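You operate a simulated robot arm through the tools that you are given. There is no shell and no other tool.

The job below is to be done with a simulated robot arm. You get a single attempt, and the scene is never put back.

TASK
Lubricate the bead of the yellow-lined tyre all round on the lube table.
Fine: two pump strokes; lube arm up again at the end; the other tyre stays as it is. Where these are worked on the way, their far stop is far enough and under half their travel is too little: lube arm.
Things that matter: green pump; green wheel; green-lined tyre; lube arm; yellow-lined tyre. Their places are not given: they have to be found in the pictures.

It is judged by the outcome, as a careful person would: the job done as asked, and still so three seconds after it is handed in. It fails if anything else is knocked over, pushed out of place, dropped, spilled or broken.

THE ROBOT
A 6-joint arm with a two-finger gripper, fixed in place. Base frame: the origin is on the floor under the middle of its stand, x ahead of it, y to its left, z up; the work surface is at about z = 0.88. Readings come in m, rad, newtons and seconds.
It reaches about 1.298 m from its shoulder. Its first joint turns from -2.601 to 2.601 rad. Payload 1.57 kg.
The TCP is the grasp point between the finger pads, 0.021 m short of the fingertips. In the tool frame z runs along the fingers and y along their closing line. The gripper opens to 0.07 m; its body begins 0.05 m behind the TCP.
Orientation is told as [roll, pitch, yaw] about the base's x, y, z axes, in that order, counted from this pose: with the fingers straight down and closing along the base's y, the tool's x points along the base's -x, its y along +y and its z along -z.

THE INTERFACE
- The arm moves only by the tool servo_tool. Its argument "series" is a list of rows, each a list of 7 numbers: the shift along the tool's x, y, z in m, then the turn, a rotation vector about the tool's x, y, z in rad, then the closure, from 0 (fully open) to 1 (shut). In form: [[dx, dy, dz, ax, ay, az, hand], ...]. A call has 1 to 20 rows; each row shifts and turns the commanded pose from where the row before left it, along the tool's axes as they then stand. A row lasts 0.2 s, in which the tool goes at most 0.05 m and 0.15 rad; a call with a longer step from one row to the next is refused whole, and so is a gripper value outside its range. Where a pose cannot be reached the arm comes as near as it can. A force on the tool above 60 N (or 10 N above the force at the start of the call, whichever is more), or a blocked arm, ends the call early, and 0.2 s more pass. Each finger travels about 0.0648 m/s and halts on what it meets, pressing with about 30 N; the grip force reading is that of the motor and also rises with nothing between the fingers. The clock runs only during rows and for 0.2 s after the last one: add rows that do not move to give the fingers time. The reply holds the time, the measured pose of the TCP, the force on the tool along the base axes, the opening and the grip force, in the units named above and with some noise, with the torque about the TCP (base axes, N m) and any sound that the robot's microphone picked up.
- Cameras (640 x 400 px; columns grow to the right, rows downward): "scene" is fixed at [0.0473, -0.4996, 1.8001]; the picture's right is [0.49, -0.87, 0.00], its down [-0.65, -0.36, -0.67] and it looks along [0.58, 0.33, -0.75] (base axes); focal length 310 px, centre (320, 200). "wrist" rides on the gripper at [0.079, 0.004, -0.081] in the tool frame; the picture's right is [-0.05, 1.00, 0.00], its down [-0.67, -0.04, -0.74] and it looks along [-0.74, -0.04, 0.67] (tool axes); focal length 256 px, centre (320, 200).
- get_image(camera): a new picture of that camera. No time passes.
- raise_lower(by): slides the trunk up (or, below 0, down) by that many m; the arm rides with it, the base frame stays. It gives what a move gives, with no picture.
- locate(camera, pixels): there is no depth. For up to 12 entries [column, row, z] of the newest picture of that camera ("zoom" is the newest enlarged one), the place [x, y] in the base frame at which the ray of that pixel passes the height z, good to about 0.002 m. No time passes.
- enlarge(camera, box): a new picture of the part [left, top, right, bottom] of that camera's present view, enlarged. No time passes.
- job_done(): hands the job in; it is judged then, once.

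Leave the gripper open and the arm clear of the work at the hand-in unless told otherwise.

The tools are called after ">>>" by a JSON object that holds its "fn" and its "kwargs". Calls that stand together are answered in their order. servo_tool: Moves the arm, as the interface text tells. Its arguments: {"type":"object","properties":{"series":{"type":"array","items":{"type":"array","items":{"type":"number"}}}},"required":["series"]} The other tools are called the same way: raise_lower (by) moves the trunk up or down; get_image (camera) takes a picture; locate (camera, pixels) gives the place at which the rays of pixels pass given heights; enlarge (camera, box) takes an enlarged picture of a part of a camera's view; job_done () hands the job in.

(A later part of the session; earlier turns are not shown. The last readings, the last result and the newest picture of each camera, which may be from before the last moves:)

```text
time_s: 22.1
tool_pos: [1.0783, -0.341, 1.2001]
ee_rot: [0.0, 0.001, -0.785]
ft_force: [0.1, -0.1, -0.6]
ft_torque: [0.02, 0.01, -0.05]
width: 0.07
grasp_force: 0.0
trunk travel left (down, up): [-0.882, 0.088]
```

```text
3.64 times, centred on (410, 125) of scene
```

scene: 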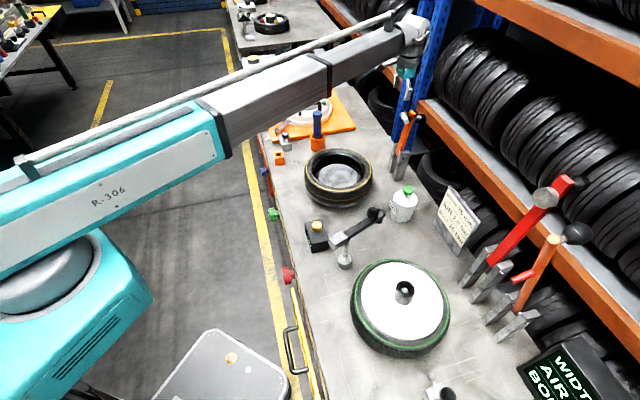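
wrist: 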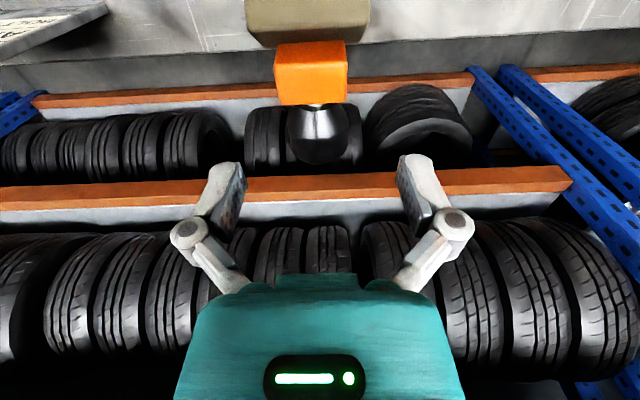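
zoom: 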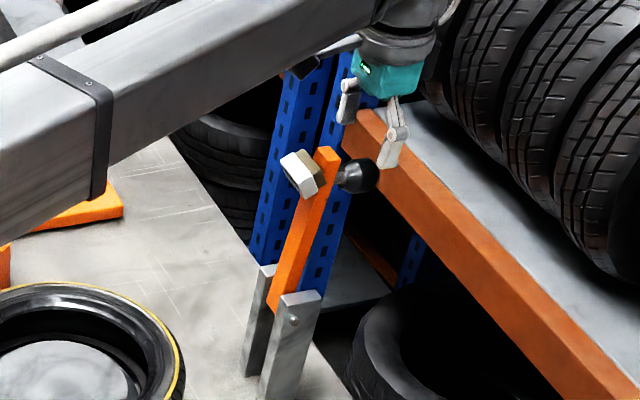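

Fingers straddle the knob evenly (knob at column 318, fingers at 222 and 420). I lower another 3.3 cm so the pads come level with the knob.

>>> {"fn": "raise_lower", "kwargs": {"by": -0.033}}

>>> {"fn": "get_image", "kwargs": {"camera": "wrist"}}

>>> {"fn": "enlarge", "kwargs": {"camera": "scene", "box": [370, 70, 450, 180]}}

```text
time_s: 22.8
tool_pos: [1.0786, -0.3408, 1.1679]
ee_rot: [0.0, 0.0, -0.784]
ft_force: [-0.3, 0.3, -0.4]
ft_torque: [-0.02, 0.01, -0.01]
width: 0.0699
grasp_force: 0.1
trunk travel left (down, up): [-0.849, 0.121]
```

```text
taken
```

wrist: 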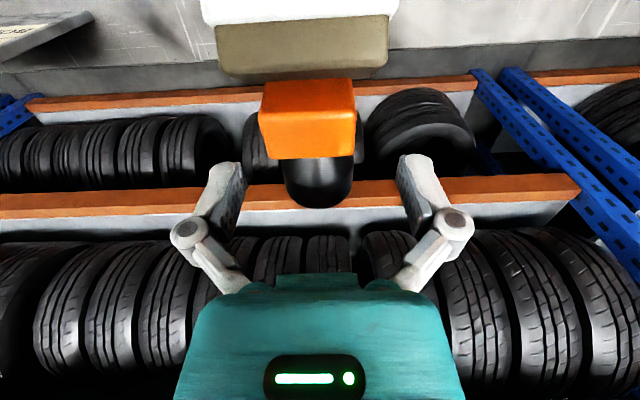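

```text
3.64 times, centred on (410, 125) of scene
```

zoom: 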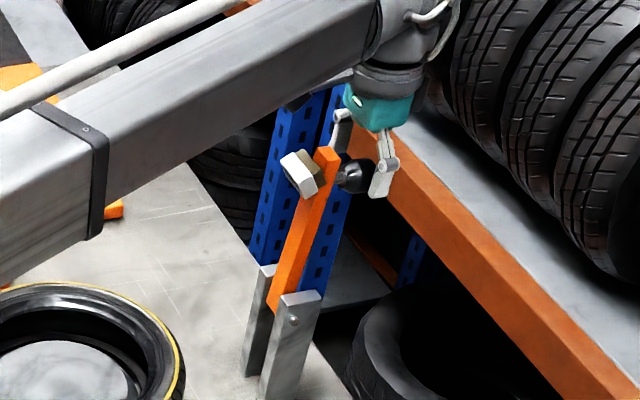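

The pads are at both sides of the knob. I close on it.

>>> {"fn": "servo_tool", "kwargs": {"series": [[0, 0, 0, 0, 0, 0, 1], [0, 0, 0, 0, 0, 0, 1], [0, 0, 0, 0, 0, 0, 1], [0, 0, 0, 0, 0, 0, 1]]}}

>>> {"fn": "get_image", "kwargs": {"camera": "wrist"}}

```text
time_s: 23.8
tool_pos: [1.0778, -0.3435, 1.1684]
ee_rot: [0.0, 0.0, -0.786]
ft_force: [-2.7, -3.7, 2.3]
ft_torque: [-0.09, 0.1, -0.01]
width: 0.0331
grasp_force: 31.6
trunk travel left (down, up): [-0.849, 0.121]
```

```text
taken
```

wrist: 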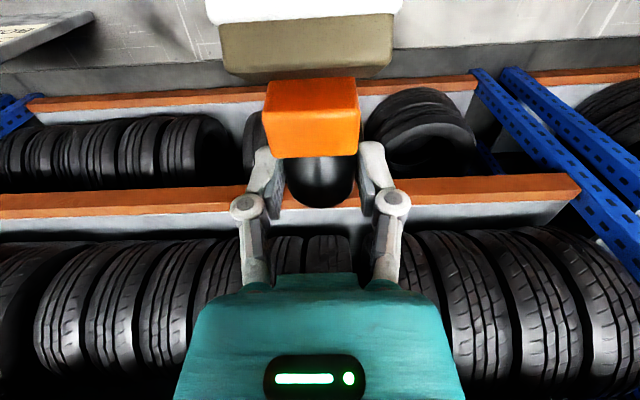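

Knob gripped (opening 3.3 cm). I now pull it gently forward, toward the tyre, by 3 cm and read the force.

>>> {"fn": "servo_tool", "kwargs": {"series": [[0.01, 0, 0, 0, 0, 0, 1], [0.01, 0, 0, 0, 0, 0, 1], [0.01, 0, 0, 0, 0, 0, 1], [0, 0, 0, 0, 0, 0, 1]]}}

>>> {"fn": "enlarge", "kwargs": {"camera": "scene", "box": [370, 70, 450, 180]}}

```text
time_s: 24.8
tool_pos: [1.0554, -0.3205, 1.1688]
ee_rot: [0.0, -0.001, -0.786]
ft_force: [3.0, -5.1, 11.9]
ft_torque: [-0.33, -0.38, -0.02]
width: 0.033
grasp_force: 32.1
trunk travel left (down, up): [-0.849, 0.121]
```

```text
3.64 times, centred on (410, 125) of scene
```

zoom: 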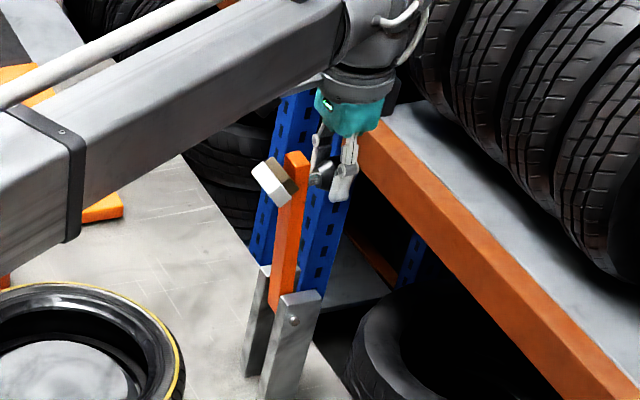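

The lever follows easily (a few newtons). I pull another 4 cm forward.

>>> {"fn": "servo_tool", "kwargs": {"series": [[0.01, 0, 0, 0, 0, 0, 1], [0.01, 0, 0, 0, 0, 0, 1], [0.01, 0, 0, 0, 0, 0, 1], [0.01, 0, 0, 0, 0, 0, 1], [0, 0, 0, 0, 0, 0, 1]]}}

>>> {"fn": "enlarge", "kwargs": {"camera": "scene", "box": [370, 70, 450, 180]}}

>>> {"fn": "get_image", "kwargs": {"camera": "wrist"}}

```text
time_s: 26.0
tool_pos: [1.03, -0.2956, 1.1677]
ee_rot: [-0.001, 0.003, -0.786]
ft_force: [0.3, -6.3, -3.9]
ft_torque: [-0.55, -0.56, -0.02]
width: 0.0328
grasp_force: 32.0
trunk travel left (down, up): [-0.849, 0.121]
```

```text
3.64 times, centred on (410, 125) of scene
```

zoom: 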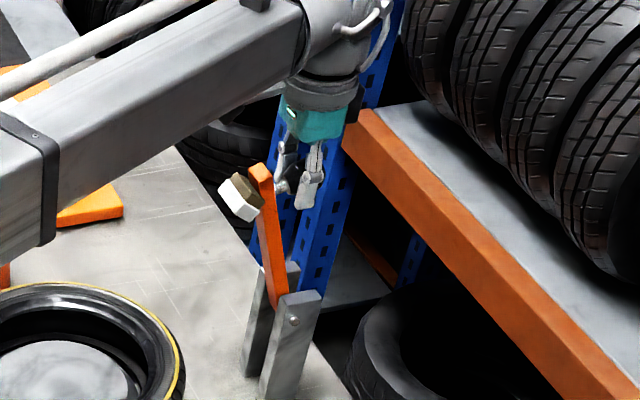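

```text
taken
```

wrist: 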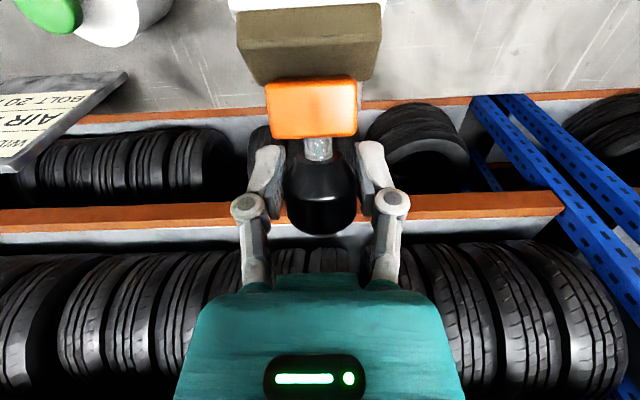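

Lever is about 23° forward, forces small. Pull another 3.5 cm, then start stepping down along the arc.

>>> {"fn": "servo_tool", "kwargs": {"series": [[0.01, 0, 0, 0, 0, 0, 1], [0.01, 0, 0, 0, 0, 0, 1], [0.01, 0, 0, 0, 0, 0, 1], [0.007, 0, 0, 0, 0, 0, 1], [0, 0, 0, 0, 0, 0, 1]]}}

>>> {"fn": "raise_lower", "kwargs": {"by": -0.012}}

>>> {"fn": "enlarge", "kwargs": {"camera": "scene", "box": [350, 70, 430, 180]}}

```text
time_s: 27.2
tool_pos: [1.0058, -0.2691, 1.1661]
ee_rot: [-0.001, 0.003, -0.788]
ft_force: [-3.4, -16.7, -19.0]
ft_torque: [-0.4, -0.31, -0.08]
width: 0.0334
grasp_force: 31.7
trunk travel left (down, up): [-0.849, 0.121]
```

```text
time_s: 27.8
tool_pos: [1.0007, -0.2641, 1.1579]
ee_rot: [0.002, 0.002, -0.785]
ft_force: [-11.6, 0.2, 14.8]
ft_torque: [0.22, 0.29, -0.03]
width: 0.0329
grasp_force: 31.8
trunk travel left (down, up): [-0.837, 0.133]
```

```text
3.64 times, centred on (390, 125) of scene
```

zoom: 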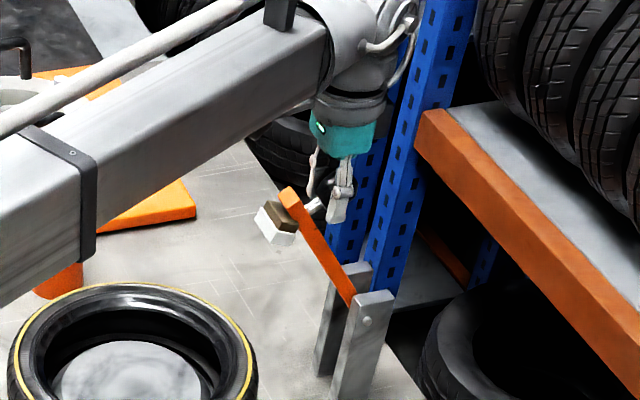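

Working well; the lever is about 40° forward. Next stair: 1.8 cm forward, 1.4 cm down.

>>> {"fn": "servo_tool", "kwargs": {"series": [[0.006, 0, 0, 0, 0, 0, 1], [0.006, 0, 0, 0, 0, 0, 1], [0.006, 0, 0, 0, 0, 0, 1], [0, 0, 0, 0, 0, 0, 1]]}}

>>> {"fn": "raise_lower", "kwargs": {"by": -0.013}}

```text
time_s: 28.8
tool_pos: [0.9926, -0.256, 1.1537]
ee_rot: [0.0, 0.002, -0.788]
ft_force: [-1.3, -15.8, -11.9]
ft_torque: [-0.48, -0.57, -0.04]
width: 0.0328
grasp_force: 31.9
trunk travel left (down, up): [-0.837, 0.133]
```

```text
time_s: 29.4
tool_pos: [0.9867, -0.2519, 1.1461]
ee_rot: [0.001, 0.002, -0.785]
ft_force: [-13.4, 2.3, 14.4]
ft_torque: [0.24, 0.22, -0.04]
width: 0.0329
grasp_force: 32.1
trunk travel left (down, up): [-0.824, 0.146]
```

Forces stay under 20 N. Next stair: 1.6 cm forward, 1.5 cm down, twice.

>>> {"fn": "servo_tool", "kwargs": {"series": [[0.006, 0, 0, 0, 0, 0, 1], [0.005, 0, 0, 0, 0, 0, 1], [0.005, 0, 0, 0, 0, 0, 1], [0, 0, 0, 0, 0, 0, 1]]}}

>>> {"fn": "raise_lower", "kwargs": {"by": -0.013}}

>>> {"fn": "servo_tool", "kwargs": {"series": [[0.005, 0, 0, 0, 0, 0, 1], [0.005, 0, 0, 0, 0, 0, 1], [0.004, 0, 0, 0, 0, 0, 1], [0, 0, 0, 0, 0, 0, 1]]}}

>>> {"fn": "raise_lower", "kwargs": {"by": -0.014}}

>>> {"fn": "enlarge", "kwargs": {"camera": "scene", "box": [330, 80, 430, 200]}}

>>> {"fn": "get_image", "kwargs": {"camera": "wrist"}}

```text
time_s: 30.4
tool_pos: [0.9802, -0.2457, 1.1401]
ee_rot: [-0.001, 0.0, -0.786]
ft_force: [1.0, -15.4, -12.9]
ft_torque: [-0.45, -0.52, -0.04]
width: 0.0325
grasp_force: 32.2
trunk travel left (down, up): [-0.824, 0.146]
```

```text
time_s: 31.1
tool_pos: [0.9752, -0.2396, 1.1335]
ee_rot: [0.0, 0.002, -0.784]
ft_force: [-13.9, 4.4, 12.5]
ft_torque: [0.16, 0.13, -0.04]
width: 0.0326
grasp_force: 32.2
trunk travel left (down, up): [-0.811, 0.159]
```

```text
time_s: 32.0
tool_pos: [0.9708, -0.2362, 1.1283]
ee_rot: [0.002, 0.0, -0.787]
ft_force: [1.0, -15.2, -9.6]
ft_torque: [-0.42, -0.52, -0.04]
width: 0.0324
grasp_force: 32.0
trunk travel left (down, up): [-0.811, 0.159]
```

```text
time_s: 32.7
tool_pos: [0.9643, -0.2292, 1.1182]
ee_rot: [0.0, 0.002, -0.784]
ft_force: [-13.8, 6.1, 11.4]
ft_torque: [0.16, 0.13, -0.06]
width: 0.0326
grasp_force: 32.3
trunk travel left (down, up): [-0.797, 0.173]
```

```text
3.33 times, centred on (380, 140) of scene
```

zoom: 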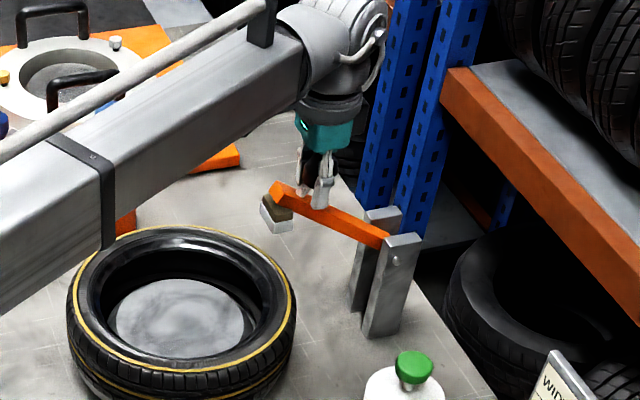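

```text
taken
```

wrist: 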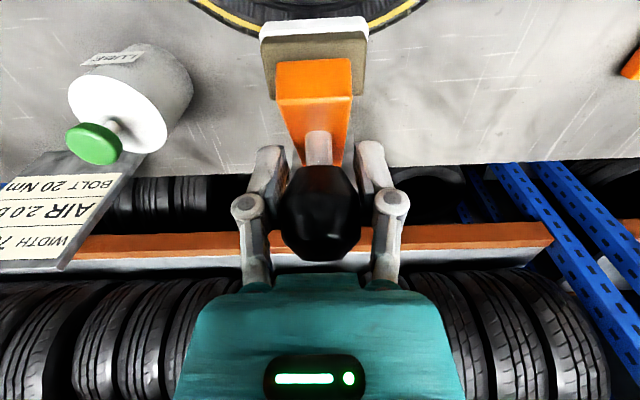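

The lever is about 60° forward and the grip is centred on the knob. I continue with steeper stairs.

>>> {"fn": "servo_tool", "kwargs": {"series": [[0.004, 0, 0, 0, 0, 0, 1], [0.004, 0, 0, 0, 0, 0, 1], [0.003, 0, 0, 0, 0, 0, 1], [0, 0, 0, 0, 0, 0, 1]]}}

>>> {"fn": "raise_lower", "kwargs": {"by": -0.015}}

>>> {"fn": "servo_tool", "kwargs": {"series": [[0.004, 0, 0, 0, 0, 0, 1], [0.003, 0, 0, 0, 0, 0, 1], [0.003, 0, 0, 0, 0, 0, 1], [0, 0, 0, 0, 0, 0, 1]]}}

>>> {"fn": "raise_lower", "kwargs": {"by": -0.015}}

>>> {"fn": "enlarge", "kwargs": {"camera": "scene", "box": [330, 80, 430, 200]}}

>>> {"fn": "get_image", "kwargs": {"camera": "wrist"}}

```text
time_s: 33.7
tool_pos: [0.9629, -0.2267, 1.1139]
ee_rot: [-0.003, 0.0, -0.787]
ft_force: [1.0, -15.3, -5.2]
ft_torque: [-0.47, -0.57, -0.01]
width: 0.0321
grasp_force: 31.6
trunk travel left (down, up): [-0.797, 0.173]
```

```text
time_s: 34.3
tool_pos: [0.9589, -0.2222, 1.1027]
ee_rot: [-0.001, 0.002, -0.784]
ft_force: [-16.1, 3.8, 6.9]
ft_torque: [0.21, 0.41, 0.07]
width: 0.0338
grasp_force: 32.0
trunk travel left (down, up): [-0.782, 0.188]
```

```text
time_s: 35.3
tool_pos: [0.9543, -0.2209, 1.0994]
ee_rot: [0.0, 0.0, -0.786]
ft_force: [4.6, -15.4, -7.9]
ft_torque: [-0.34, -0.51, -0.01]
width: 0.0331
grasp_force: 32.6
trunk travel left (down, up): [-0.782, 0.188]
```

```text
time_s: 35.9
tool_pos: [0.95, -0.2152, 1.0883]
ee_rot: [0.0, 0.004, -0.782]
ft_force: [-14.8, 5.9, 5.2]
ft_torque: [0.32, 0.18, -0.11]
width: 0.0329
grasp_force: 31.6
trunk travel left (down, up): [-0.767, 0.203]
```

```text
3.33 times, centred on (380, 140) of scene
```

zoom: 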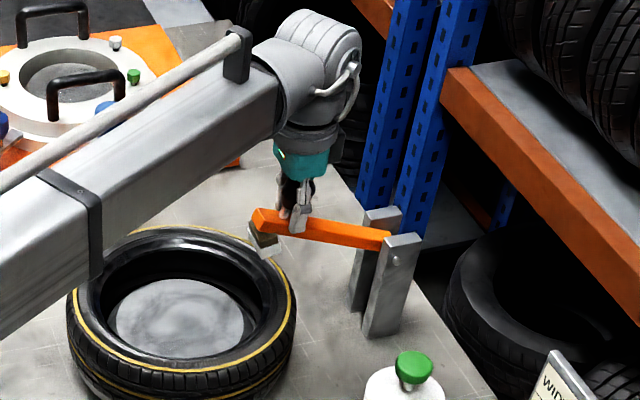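

```text
taken
```

wrist: 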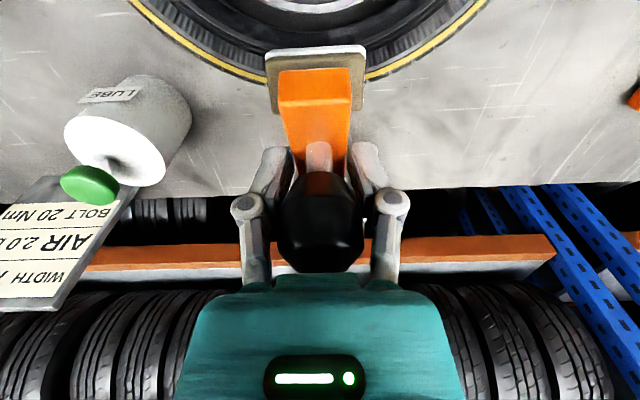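

The lever is about 72° down, pad nearing the tyre. Continue: small forward steps with larger down steps.

>>> {"fn": "servo_tool", "kwargs": {"series": [[0.004, 0, 0, 0, 0, 0, 1], [0.004, 0, 0, 0, 0, 0, 1], [0, 0, 0, 0, 0, 0, 1]]}}

>>> {"fn": "raise_lower", "kwargs": {"by": -0.016}}

>>> {"fn": "servo_tool", "kwargs": {"series": [[0.003, 0, 0, 0, 0, 0, 1], [0.003, 0, 0, 0, 0, 0, 1], [0, 0, 0, 0, 0, 0, 1]]}}

>>> {"fn": "raise_lower", "kwargs": {"by": -0.014}}

>>> {"fn": "enlarge", "kwargs": {"camera": "scene", "box": [330, 80, 430, 200]}}

>>> {"fn": "get_image", "kwargs": {"camera": "wrist"}}

```text
time_s: 36.7
tool_pos: [0.9516, -0.2142, 1.0827]
ee_rot: [0.002, 0.0, -0.787]
ft_force: [11.0, -18.1, -8.4]
ft_torque: [-0.18, -0.74, 0.08]
width: 0.0261
grasp_force: 32.1
trunk travel left (down, up): [-0.767, 0.203]
```

```text
time_s: 37.4
tool_pos: [0.9454, -0.2105, 1.0708]
ee_rot: [-0.001, 0.006, -0.783]
ft_force: [-6.9, 3.9, 2.2]
ft_torque: [-0.07, -0.02, -0.07]
width: 0.0261
grasp_force: 31.6
trunk travel left (down, up): [-0.751, 0.219]
```

```text
time_s: 38.2
tool_pos: [0.9448, -0.2087, 1.0693]
ee_rot: [0.0, 0.0, -0.786]
ft_force: [6.0, -5.8, 3.8]
ft_torque: [-0.89, -0.85, 0.07]
width: 0.0258
grasp_force: 31.5
trunk travel left (down, up): [-0.751, 0.219]
```

```text
time_s: 38.8
tool_pos: [0.9401, -0.2043, 1.0572]
ee_rot: [0.002, 0.004, -0.784]
ft_force: [-10.2, 12.8, 6.8]
ft_torque: [-0.25, -0.26, 0.02]
width: 0.026
grasp_force: 31.9
trunk travel left (down, up): [-0.737, 0.233]
```

```text
3.33 times, centred on (380, 140) of scene
```

zoom: 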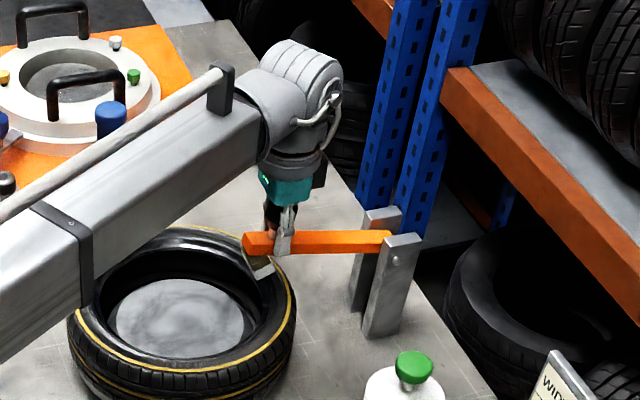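

```text
taken
```

wrist: 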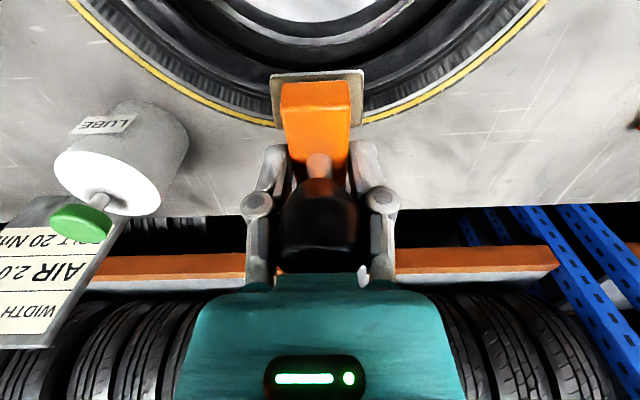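

The lever is around 80° down, and the pads now hold the knob's narrower neck (2.6 cm). The pad is just above the bead. I continue down 1 cm at a time.

>>> {"fn": "servo_tool", "kwargs": {"series": [[0.003, 0, 0, 0, 0, 0, 1], [0, 0, 0, 0, 0, 0, 1]]}}

>>> {"fn": "raise_lower", "kwargs": {"by": -0.01}}

>>> {"fn": "enlarge", "kwargs": {"camera": "wrist", "box": [220, 50, 420, 290]}}

>>> {"fn": "enlarge", "kwargs": {"camera": "scene", "box": [350, 120, 420, 190]}}

```text
time_s: 39.4
tool_pos: [0.9394, -0.2048, 1.0563]
ee_rot: [0.0, 0.0, -0.786]
ft_force: [-8.8, 9.2, 1.9]
ft_torque: [0.21, -0.09, 0.12]
width: 0.0258
grasp_force: 31.9
trunk travel left (down, up): [-0.737, 0.233]
```

```text
time_s: 40.0
tool_pos: [0.9387, -0.2026, 1.0479]
ee_rot: [0.001, 0.001, -0.783]
ft_force: [-14.3, 18.2, 9.1]
ft_torque: [-0.63, -0.55, 0.03]
width: 0.0261
grasp_force: 31.9
trunk travel left (down, up): [-0.727, 0.243]
```

```text
1.67 times, centred on (320, 170) of wrist
```

zoom: 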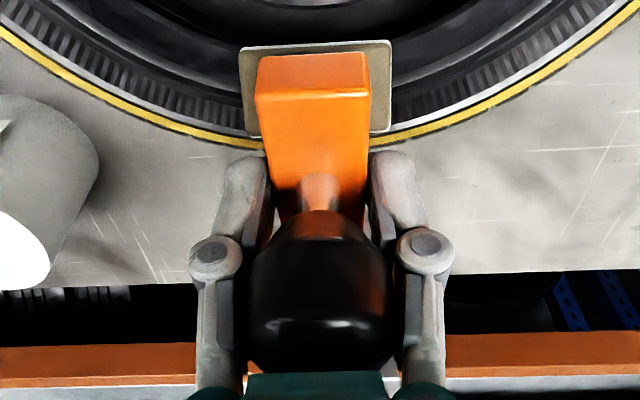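

```text
5.71 times, centred on (385, 155) of scene
```

zoom: 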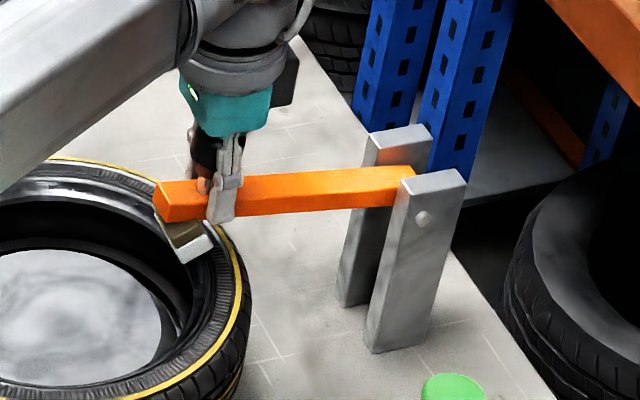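

The pads now hold the lever itself from both sides (2.6 cm). The lever is about 10° above horizontal, pad almost on the bead. I ease 4 mm forward and continue down.

>>> {"fn": "servo_tool", "kwargs": {"series": [[0.004, 0, 0, 0, 0, 0, 1], [0, 0, 0, 0, 0, 0, 1]]}}

>>> {"fn": "raise_lower", "kwargs": {"by": -0.01}}

>>> {"fn": "enlarge", "kwargs": {"camera": "scene", "box": [350, 120, 420, 190]}}

```text
time_s: 40.6
tool_pos: [0.9382, -0.2027, 1.0469]
ee_rot: [0.0, -0.005, -0.786]
ft_force: [-1.5, 8.0, 9.5]
ft_torque: [-1.09, -0.93, -0.01]
width: 0.0261
grasp_force: 31.7
trunk travel left (down, up): [-0.727, 0.243]
```

```text
time_s: 41.1
tool_pos: [0.9365, -0.2003, 1.0365]
ee_rot: [0.0, 0.0, -0.784]
ft_force: [-10.0, 15.0, 9.1]
ft_torque: [-0.7, -0.74, -0.03]
width: 0.0262
grasp_force: 32.3
trunk travel left (down, up): [-0.717, 0.253]
```

```text
5.71 times, centred on (385, 155) of scene
```

zoom: 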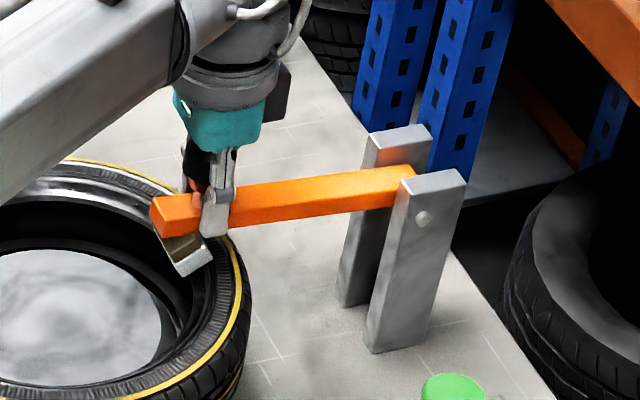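

The lever keeps coming down; force steady at about 9 N. Another 1 cm.

>>> {"fn": "raise_lower", "kwargs": {"by": -0.01}}

>>> {"fn": "enlarge", "kwargs": {"camera": "scene", "box": [350, 120, 420, 190]}}

>>> {"fn": "get_image", "kwargs": {"camera": "wrist"}}

```text
time_s: 41.6
tool_pos: [0.9348, -0.2001, 1.0317]
ee_rot: [0.004, -0.004, -0.783]
ft_force: [-3.8, 6.8, 48.8]
ft_torque: [-1.13, 0.36, 0.02]
width: 0.0262
grasp_force: 32.0
trunk travel left (down, up): [-0.709, 0.261]
stopped: the force on the tool passed its limit at 73 N (the readings are from after the stop); the commanded pose is now the measured one
```

```text
5.71 times, centred on (385, 155) of scene
```

zoom: 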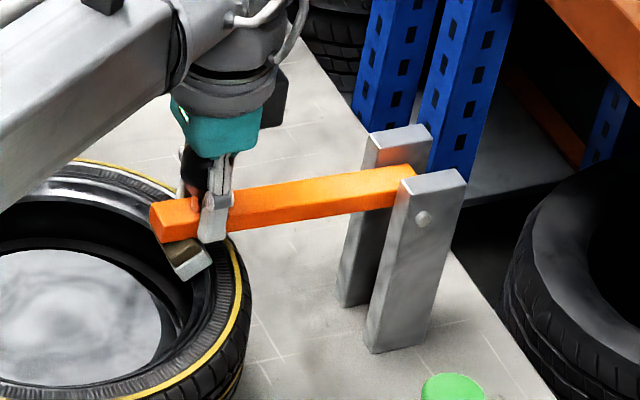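

```text
taken
```

wrist: 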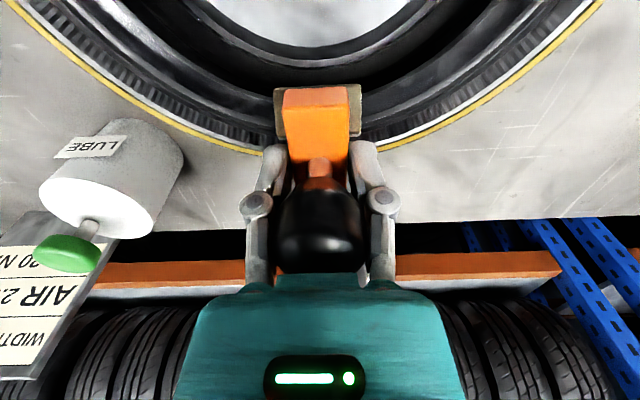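

Force hit its limit: the lever no longer goes down, with the pad resting on the bead at (185,255) of the zoom, so this looks like the far stop. I open the fingers and rise straight up by 8 cm, then check that the lever stays down.

>>> {"fn": "servo_tool", "kwargs": {"series": [[0, 0, 0, 0, 0, 0, 0], [0, 0, 0, 0, 0, 0, 0], [0, 0, 0, 0, 0, 0, 0], [0, 0, 0, 0, 0, 0, 0]]}}

>>> {"fn": "raise_lower", "kwargs": {"by": 0.1}}

>>> {"fn": "enlarge", "kwargs": {"camera": "scene", "box": [330, 100, 430, 200]}}

>>> {"fn": "get_image", "kwargs": {"camera": "wrist"}}

```text
time_s: 42.6
tool_pos: [0.939, -0.2034, 1.0286]
ee_rot: [0.003, -0.002, -0.785]
ft_force: [-6.7, 1.9, 4.4]
ft_torque: [-0.02, -0.29, 0.04]
width: 0.0703
grasp_force: 0.1
trunk travel left (down, up): [-0.709, 0.261]
```

```text
time_s: 44.0
tool_pos: [0.9409, -0.2035, 1.1277]
ee_rot: [0.004, -0.002, -0.786]
ft_force: [-0.6, 1.0, -0.4]
ft_torque: [-0.02, -0.03, -0.02]
width: 0.07
grasp_force: 0.2
trunk travel left (down, up): [-0.809, 0.161]
```

```text
4.00 times, centred on (380, 150) of scene
```

zoom: 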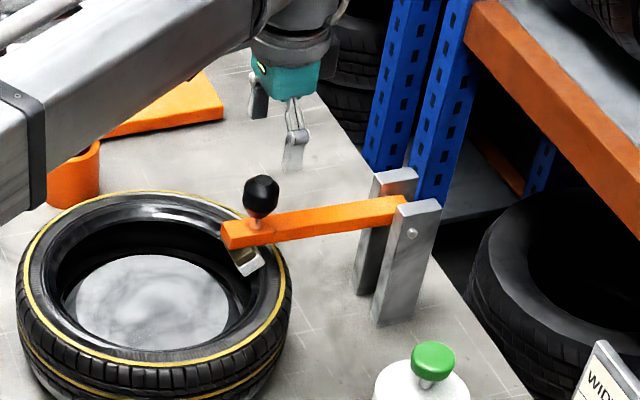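

```text
taken
```

wrist: 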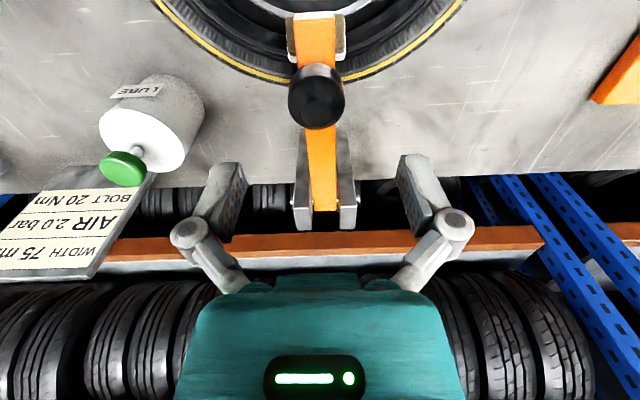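

The lever stays down. I check closely whether the pad really rests on the bead.

>>> {"fn": "enlarge", "kwargs": {"camera": "wrist", "box": [260, 0, 380, 140]}}

>>> {"fn": "enlarge", "kwargs": {"camera": "scene", "box": [360, 140, 420, 190]}}

```text
2.86 times, centred on (320, 70) of wrist
```

zoom: 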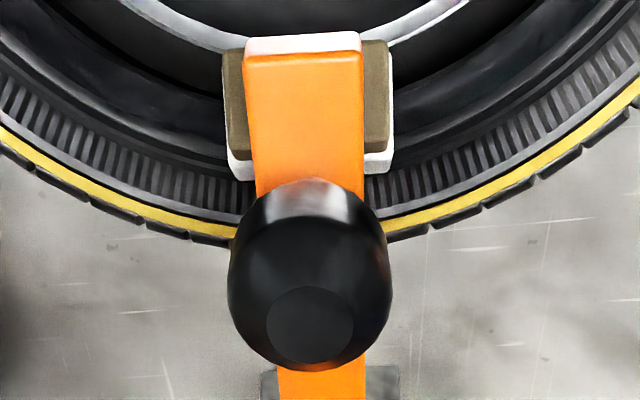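

```text
8.00 times, centred on (390, 165) of scene
```

zoom: 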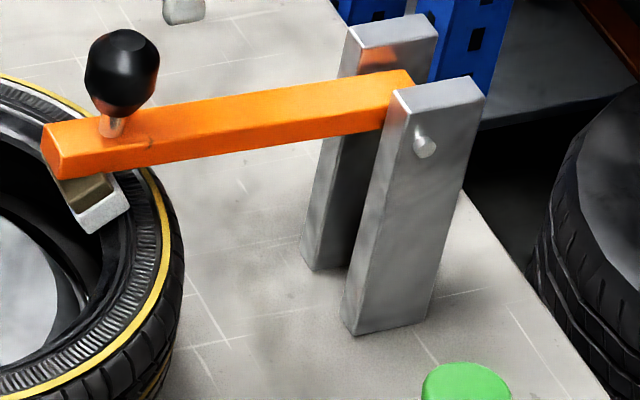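

The pad's white face sits on the bead and the lever stayed at its stop. Now the green wheel. I raise the trunk to the top, then draw back over the tyre to the front side of the table and look.

>>> {"fn": "raise_lower", "kwargs": {"by": 0.15}}

>>> {"fn": "servo_tool", "kwargs": {"series": [[0.045, -0.0025, 0, 0, 0, 0, 0], [0.045, -0.0025, 0, 0, 0, 0, 0], [0.045, -0.0025, 0, 0, 0, 0, 0], [0.045, -0.0025, 0, 0, 0, 0, 0], [0.045, -0.0025, 0, 0, 0, 0, 0], [0.045, -0.0025, 0, 0, 0, 0, 0], [0.045, -0.0025, 0, 0, 0, 0, 0], [0.045, -0.0025, 0, 0, 0, 0, 0], [0.045, -0.0025, 0, 0, 0, 0, 0], [0.045, -0.0025, 0, 0, 0, 0, 0], [0, 0, 0, 0, 0, 0, 0]]}}

>>> {"fn": "get_image", "kwargs": {"camera": "wrist"}}

>>> {"fn": "get_image", "kwargs": {"camera": "scene"}}

```text
time_s: 45.7
tool_pos: [0.9407, -0.2015, 1.2765]
ee_rot: [0.003, 0.0, -0.787]
ft_force: [0.1, 1.0, -0.5]
ft_torque: [-0.01, 0.0, -0.01]
width: 0.0699
grasp_force: 0.1
trunk travel left (down, up): [-0.959, 0.011]
```

```text
time_s: 48.1
tool_pos: [0.6041, 0.0976, 1.2765]
ee_rot: [0.004, 0.0, -0.786]
ft_force: [-0.1, -0.1, -0.2]
ft_torque: [-0.01, 0.02, 0.0]
width: 0.0703
grasp_force: 0.2
trunk travel left (down, up): [-0.959, 0.011]
```

```text
taken
```

wrist: 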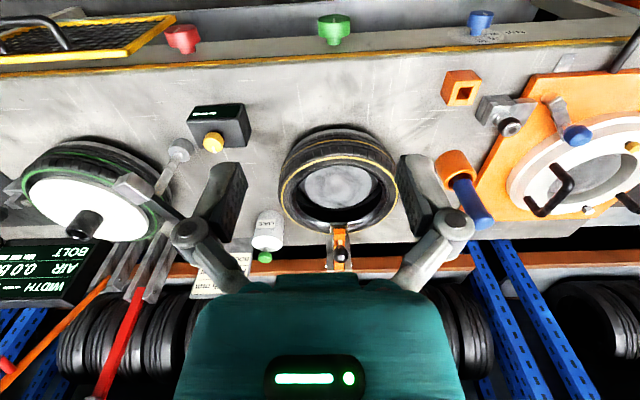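

```text
taken
```

scene: 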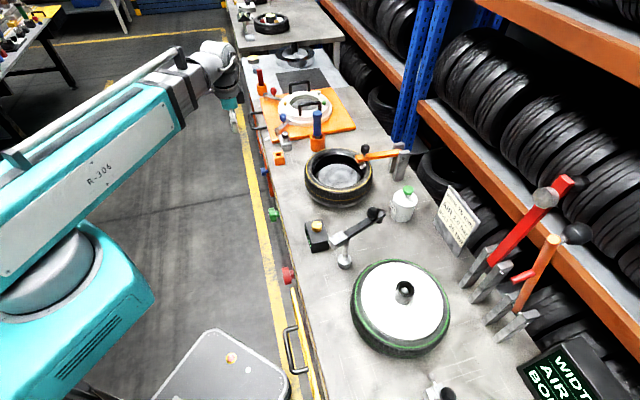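

From here the three wheels on the front edge show at the top of the wrist view: red (183,38), green (335,28), blue (482,20). I enlarge the green one and check the markings.

>>> {"fn": "enlarge", "kwargs": {"camera": "wrist", "box": [270, 0, 410, 80]}}

>>> {"fn": "enlarge", "kwargs": {"camera": "wrist", "box": [430, 0, 570, 80]}}

>>> {"fn": "locate", "kwargs": {"camera": "wrist", "pixels": [[335, 28, 0.8], [335, 28, 0.82], [335, 28, 0.84], [335, 28, 0.86], [338, 50, 0.88], [338, 165, 0.965]]}}

>>> {"fn": "locate", "kwargs": {"camera": "scene", "pixels": [[272, 214, 0.8], [272, 214, 0.82], [272, 214, 0.84], [272, 214, 0.86]]}}

>>> {"fn": "enlarge", "kwargs": {"camera": "scene", "box": [250, 180, 310, 240]}}

```text
4.57 times, centred on (340, 40) of wrist
```

zoom: 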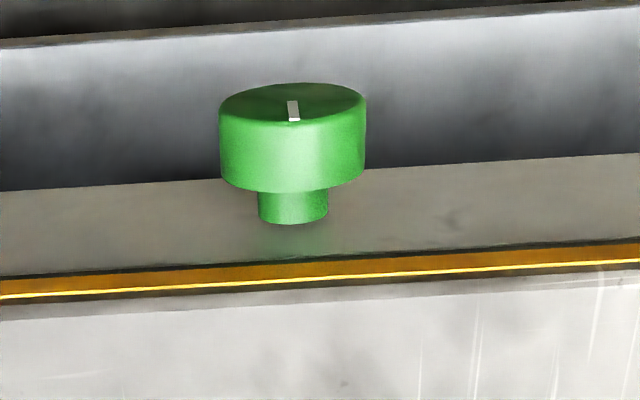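

```text
4.57 times, centred on (500, 40) of wrist
```

zoom: 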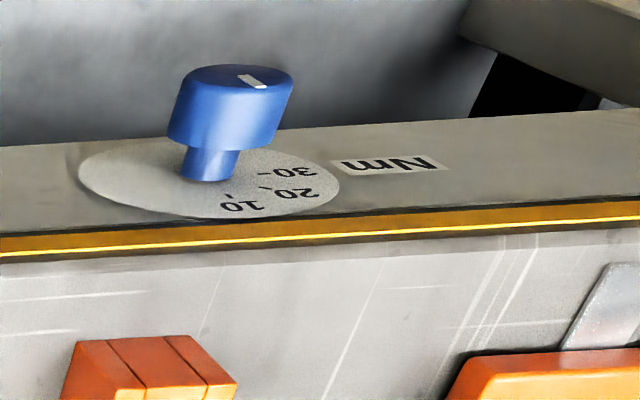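

```text
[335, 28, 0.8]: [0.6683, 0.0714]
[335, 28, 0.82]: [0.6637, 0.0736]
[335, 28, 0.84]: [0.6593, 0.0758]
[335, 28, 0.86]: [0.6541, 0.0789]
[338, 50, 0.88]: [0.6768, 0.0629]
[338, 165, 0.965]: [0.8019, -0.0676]
```

```text
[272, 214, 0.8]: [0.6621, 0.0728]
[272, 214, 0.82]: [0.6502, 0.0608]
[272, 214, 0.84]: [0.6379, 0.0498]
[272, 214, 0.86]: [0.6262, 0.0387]
```

```text
6.67 times, centred on (280, 210) of scene
```

zoom: 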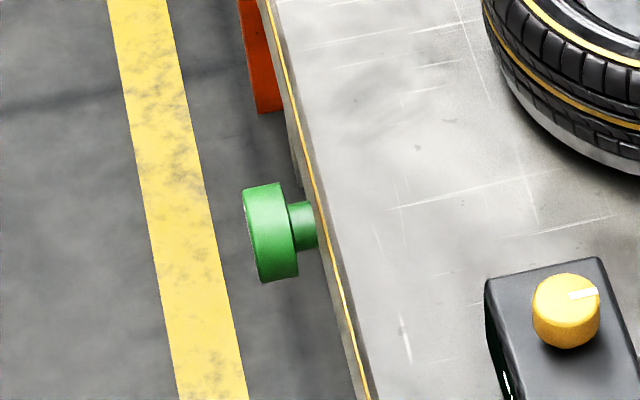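

The green wheel is a knob about 6 cm across and 2.3 cm thick, with a white index mark on its face; from both cameras its centre is at about n 0.417, t 0.521, z 0.797 (base ≈ (0.663, 0.074)). It must be gripped with the tool level, pointing into the table. First I move farther back in front of the table, still high.

>>> {"fn": "servo_tool", "kwargs": {"series": [[0.04, 0.006, 0, 0, 0, 0, 0], [0.04, 0.006, 0, 0, 0, 0, 0], [0.04, 0.006, 0, 0, 0, 0, 0], [0.04, 0.006, 0, 0, 0, 0, 0], [0, 0, 0, 0, 0, 0, 0]]}}

>>> {"fn": "get_image", "kwargs": {"camera": "wrist"}}

>>> {"fn": "get_image", "kwargs": {"camera": "scene"}}

```text
time_s: 49.3
tool_pos: [0.5073, 0.2282, 1.2774]
ee_rot: [0.005, 0.0, -0.786]
ft_force: [0.8, 0.2, -1.7]
ft_torque: [-0.01, 0.03, -0.01]
width: 0.0699
grasp_force: 0.1
trunk travel left (down, up): [-0.959, 0.011]
```

```text
taken
```

wrist: 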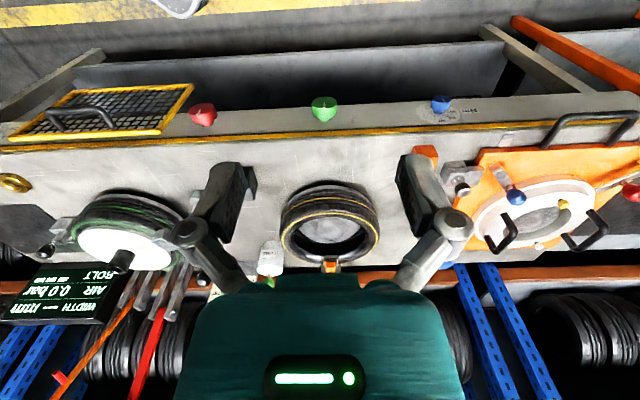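

```text
taken
```

scene: 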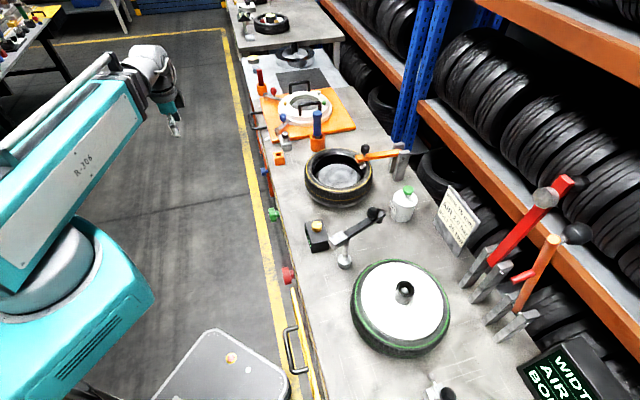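

The arm reached this place (nearly fully drawn in). The green wheel is now at (324,110) with its face in view; I enlarge it and locate it again from this second viewpoint.

>>> {"fn": "enlarge", "kwargs": {"camera": "wrist", "box": [284, 80, 364, 140]}}

>>> {"fn": "locate", "kwargs": {"camera": "wrist", "pixels": [[324, 109, 0.78], [324, 109, 0.79], [324, 109, 0.8], [324, 109, 0.81]]}}

```text
6.67 times, centred on (324, 110) of wrist
```

zoom: 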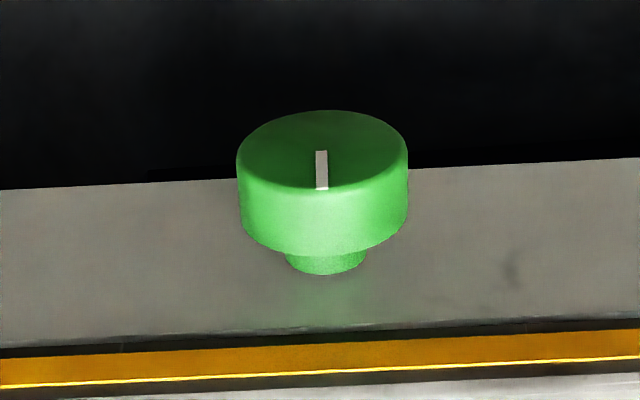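

```text
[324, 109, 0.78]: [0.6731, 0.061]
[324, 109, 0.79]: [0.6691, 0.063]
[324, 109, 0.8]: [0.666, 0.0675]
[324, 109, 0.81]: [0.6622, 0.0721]
```

From two viewpoints the wheel's face centre comes out at n 0.405, t 0.520, z 0.797, diameter 6.0 cm, index mark pointing up. Now I start tilting the tool toward the table, letting the wrist stay in place (fingers swing forward and up). Two small rows first as a test.

>>> {"fn": "servo_tool", "kwargs": {"series": [[-0.0284, 0, -0.0021, 0, -0.15, 0, 0], [-0.0284, 0, -0.0021, 0, -0.15, 0, 0], [0, 0, 0, 0, 0, 0, 0]]}}

```text
time_s: 50.1
tool_pos: [0.5477, 0.1891, 1.2858]
ee_rot: [0.003, -0.302, -0.786]
ft_force: [0.0, 0.4, 0.8]
ft_torque: [0.01, 0.0, 0.0]
width: 0.07
grasp_force: 0.0
trunk travel left (down, up): [-0.959, 0.011]
```

It works without complaint, and the numbers fit a wrist-to-TCP length of 0.19 m. I complete the tilt to level.

>>> {"fn": "servo_tool", "kwargs": {"series": [[-0.0284, 0, -0.0021, 0, -0.15, 0, 0], [-0.0284, 0, -0.0021, 0, -0.15, 0, 0], [-0.0284, 0, -0.0021, 0, -0.15, 0, 0], [-0.0284, 0, -0.0021, 0, -0.15, 0, 0], [-0.0284, 0, -0.0021, 0, -0.15, 0, 0], [-0.0284, 0, -0.0021, 0, -0.15, 0, 0], [-0.0284, 0, -0.0021, 0, -0.15, 0, 0], [-0.0284, 0, -0.0021, 0, -0.15, 0, 0], [-0.0135, 0, -0.0005, 0, -0.071, 0, 0], [0, 0, 0, 0, 0, 0, 0]]}}

>>> {"fn": "get_image", "kwargs": {"camera": "wrist"}}

>>> {"fn": "get_image", "kwargs": {"camera": "scene"}}

```text
time_s: 52.3
tool_pos: [0.6418, 0.0925, 1.4637]
ee_rot: [2.23, -1.565, -3.014]
ft_force: [-0.6, 0.8, 0.1]
ft_torque: [0.01, -0.01, 0.01]
width: 0.07
grasp_force: 0.0
trunk travel left (down, up): [-0.959, 0.011]
```

```text
taken
```

wrist: 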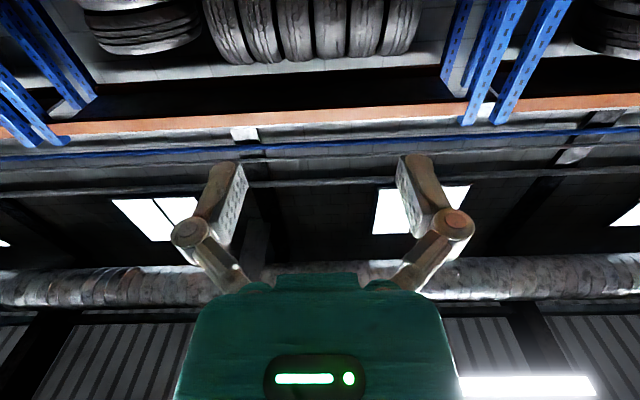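

```text
taken
```

scene: 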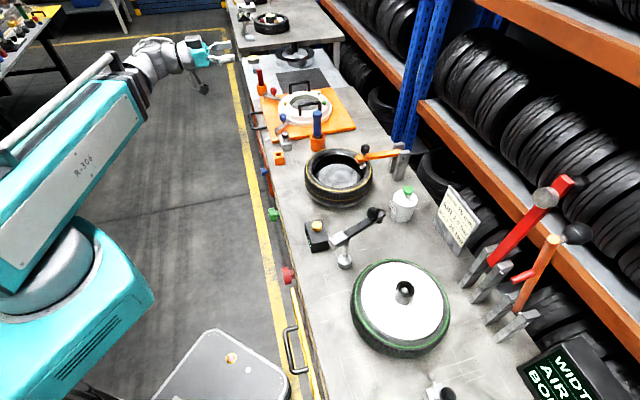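

The tool is level, pointing into the table (TCP n 0.388, t 0.519). Before going down I test how far the tool can roll about its own axis: first 3 rad one way.

>>> {"fn": "servo_tool", "kwargs": {"series": [[0, 0, 0, 0, 0, 0.15, 0], [0, 0, 0, 0, 0, 0.15, 0], [0, 0, 0, 0, 0, 0.15, 0], [0, 0, 0, 0, 0, 0.15, 0], [0, 0, 0, 0, 0, 0.15, 0], [0, 0, 0, 0, 0, 0.15, 0], [0, 0, 0, 0, 0, 0.15, 0], [0, 0, 0, 0, 0, 0.15, 0], [0, 0, 0, 0, 0, 0.15, 0], [0, 0, 0, 0, 0, 0.15, 0], [0, 0, 0, 0, 0, 0.15, 0], [0, 0, 0, 0, 0, 0.15, 0], [0, 0, 0, 0, 0, 0.15, 0], [0, 0, 0, 0, 0, 0.15, 0], [0, 0, 0, 0, 0, 0.15, 0], [0, 0, 0, 0, 0, 0.15, 0], [0, 0, 0, 0, 0, 0.15, 0], [0, 0, 0, 0, 0, 0.15, 0], [0, 0, 0, 0, 0, 0.15, 0], [0, 0, 0, 0, 0, 0.15, 0]]}}

>>> {"fn": "get_image", "kwargs": {"camera": "wrist"}}

```text
time_s: 56.5
tool_pos: [0.6409, 0.0932, 1.4626]
ee_rot: [1.568, -0.129, -2.354]
ft_force: [-0.5, -0.1, -0.6]
ft_torque: [0.03, 0.05, -0.01]
width: 0.07
grasp_force: 0.1
out of reach, approached as far as the arm can: row 1, 10, 11, 12, 13, 14, 15, 16, 17, 18, 19, 20
trunk travel left (down, up): [-0.959, 0.011]
```

```text
taken
```

wrist: 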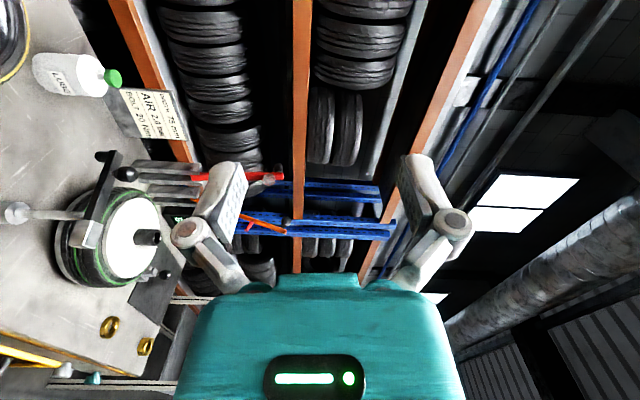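

Roll stops after about 1.44 rad in that sense (camera to the +t side). Now the other way, to learn the full range.

>>> {"fn": "servo_tool", "kwargs": {"series": [[0, 0, 0, 0, 0, -0.15, 0], [0, 0, 0, 0, 0, -0.15, 0], [0, 0, 0, 0, 0, -0.15, 0], [0, 0, 0, 0, 0, -0.15, 0], [0, 0, 0, 0, 0, -0.15, 0], [0, 0, 0, 0, 0, -0.15, 0], [0, 0, 0, 0, 0, -0.15, 0], [0, 0, 0, 0, 0, -0.15, 0], [0, 0, 0, 0, 0, -0.15, 0], [0, 0, 0, 0, 0, -0.15, 0], [0, 0, 0, 0, 0, -0.15, 0], [0, 0, 0, 0, 0, -0.15, 0], [0, 0, 0, 0, 0, -0.15, 0], [0, 0, 0, 0, 0, -0.15, 0], [0, 0, 0, 0, 0, -0.15, 0], [0, 0, 0, 0, 0, -0.15, 0], [0, 0, 0, 0, 0, -0.15, 0], [0, 0, 0, 0, 0, -0.15, 0], [0, 0, 0, 0, 0, -0.15, 0], [0, 0, 0, 0, 0, -0.15, 0]]}}

>>> {"fn": "servo_tool", "kwargs": {"series": [[0, 0, 0, 0, 0, -0.15, 0], [0, 0, 0, 0, 0, -0.15, 0], [0, 0, 0, 0, 0, -0.15, 0], [0, 0, 0, 0, 0, -0.15, 0], [0, 0, 0, 0, 0, -0.15, 0], [0, 0, 0, 0, 0, -0.15, 0], [0, 0, 0, 0, 0, -0.15, 0], [0, 0, 0, 0, 0, -0.15, 0], [0, 0, 0, 0, 0, -0.15, 0], [0, 0, 0, 0, 0, -0.15, 0], [0, 0, 0, 0, 0, -0.15, 0], [0, 0, 0, 0, 0, -0.15, 0], [0, 0, 0, 0, 0, -0.15, 0], [0, 0, 0, 0, 0, -0.15, 0], [0, 0, 0, 0, 0, -0.15, 0], [0, 0, 0, 0, 0, -0.15, 0], [0, 0, 0, 0, 0, -0.15, 0], [0, 0, 0, 0, 0, -0.15, 0], [0, 0, 0, 0, 0, -0.15, 0], [0, 0, 0, 0, 0, -0.15, 0]]}}

>>> {"fn": "get_image", "kwargs": {"camera": "wrist"}}

```text
time_s: 60.7
tool_pos: [0.6409, 0.0938, 1.462]
ee_rot: [-1.57, -0.01, 0.786]
ft_force: [-0.1, 0.1, 0.3]
ft_torque: [0.01, -0.02, 0.02]
width: 0.07
grasp_force: 0.1
trunk travel left (down, up): [-0.959, 0.011]
```

```text
time_s: 64.9
tool_pos: [0.6409, 0.092, 1.4634]
ee_rot: [1.568, 0.153, -2.357]
ft_force: [-0.1, 0.0, -0.2]
ft_torque: [-0.05, -0.03, -0.03]
width: 0.07
grasp_force: 0.0
trunk travel left (down, up): [-0.959, 0.011]
```

```text
taken
```

wrist: 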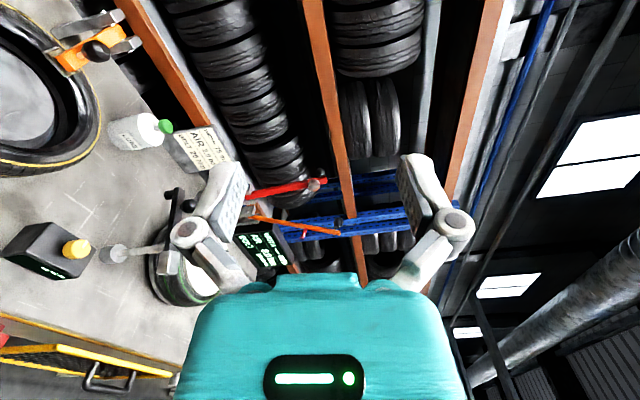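

Over a whole turn is available (6 rad without any stop). I find the limit further on.

>>> {"fn": "servo_tool", "kwargs": {"series": [[0, 0, 0, 0, 0, -0.15, 0], [0, 0, 0, 0, 0, -0.15, 0], [0, 0, 0, 0, 0, -0.15, 0], [0, 0, 0, 0, 0, -0.15, 0], [0, 0, 0, 0, 0, -0.15, 0], [0, 0, 0, 0, 0, -0.15, 0], [0, 0, 0, 0, 0, -0.15, 0], [0, 0, 0, 0, 0, -0.15, 0], [0, 0, 0, 0, 0, -0.15, 0], [0, 0, 0, 0, 0, -0.15, 0], [0, 0, 0, 0, 0, -0.15, 0], [0, 0, 0, 0, 0, -0.15, 0], [0, 0, 0, 0, 0, -0.15, 0], [0, 0, 0, 0, 0, -0.15, 0], [0, 0, 0, 0, 0, -0.15, 0], [0, 0, 0, 0, 0, -0.15, 0], [0, 0, 0, 0, 0, -0.15, 0], [0, 0, 0, 0, 0, -0.15, 0], [0, 0, 0, 0, 0, -0.15, 0], [0, 0, 0, 0, 0, -0.15, 0]]}}

>>> {"fn": "get_image", "kwargs": {"camera": "wrist"}}

```text
time_s: 69.1
tool_pos: [0.6416, 0.0929, 1.4649]
ee_rot: [1.575, 0.13, -2.355]
ft_force: [-0.3, 0.4, 0.0]
ft_torque: [-0.01, 0.01, -0.02]
width: 0.07
grasp_force: 0.0
out of reach, approached as far as the arm can: row 1, 2, 3, 4, 5, 6, 7, 8, 9, 10, 11, 12, 13, 14, 15, 16, 17, 18, 19, 20
trunk travel left (down, up): [-0.959, 0.011]
```

```text
taken
```

wrist: 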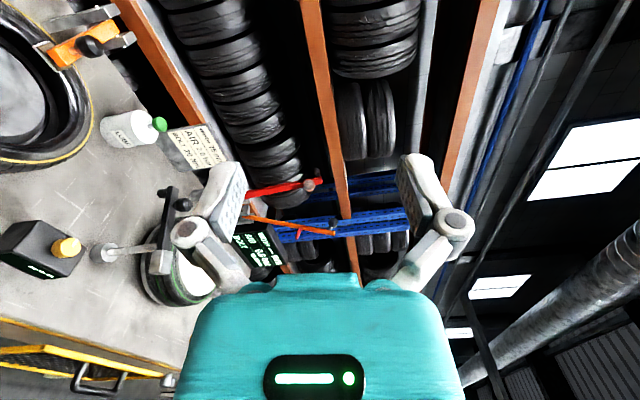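

The roll range is about 6.0 rad, from here (camera on the +t side, fingers one above the other) almost a full turn back. I retract 5 cm from the table and roll so the camera is on top, then lower the trunk to the wheel's height.

>>> {"fn": "servo_tool", "kwargs": {"series": [[0, 0, -0.01, 0, 0, 0, 0], [0, 0, -0.01, 0, 0, 0, 0], [0, 0, -0.01, 0, 0, 0, 0], [0, 0, -0.01, 0, 0, 0, 0], [0, 0, -0.01, 0, 0, 0, 0], [0, 0, 0, 0, 0, 0.144, 0], [0, 0, 0, 0, 0, 0.144, 0], [0, 0, 0, 0, 0, 0.144, 0], [0, 0, 0, 0, 0, 0.144, 0], [0, 0, 0, 0, 0, 0.144, 0], [0, 0, 0, 0, 0, 0.144, 0], [0, 0, 0, 0, 0, 0.144, 0], [0, 0, 0, 0, 0, 0.144, 0], [0, 0, 0, 0, 0, 0.144, 0], [0, 0, 0, 0, 0, 0.144, 0], [0, 0, 0, 0, 0, 0, 0]]}}

>>> {"fn": "get_image", "kwargs": {"camera": "wrist"}}

```text
time_s: 72.5
tool_pos: [0.6075, 0.1278, 1.4641]
ee_rot: [-2.765, 1.566, -0.409]
ft_force: [0.3, -0.1, -0.2]
ft_torque: [-0.04, 0.01, 0.03]
width: 0.0699
grasp_force: 0.1
trunk travel left (down, up): [-0.959, 0.011]
```

```text
taken
```

wrist: 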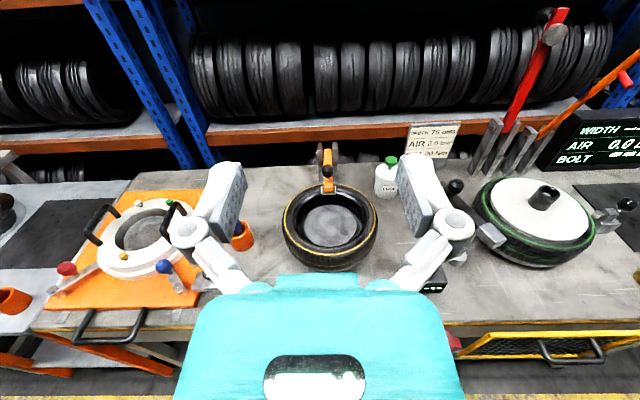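

Camera is on top and upright; TCP at n 0.339, t 0.520. I lower the trunk to z ≈ 1.0 first and look.

>>> {"fn": "raise_lower", "kwargs": {"by": -0.5}}

>>> {"fn": "get_image", "kwargs": {"camera": "wrist"}}

>>> {"fn": "get_image", "kwargs": {"camera": "scene"}}

```text
refused: -0.5 is not a number from -0.4 to 0.4
```

```text
taken
```

wrist: 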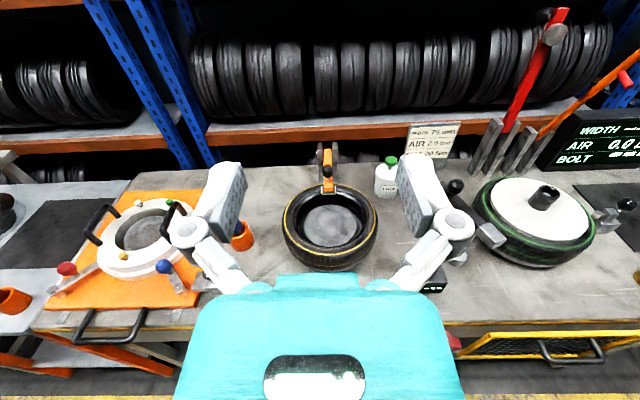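

```text
taken
```

scene: 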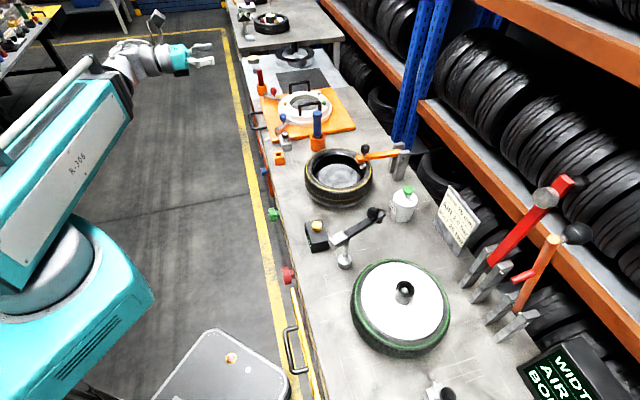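

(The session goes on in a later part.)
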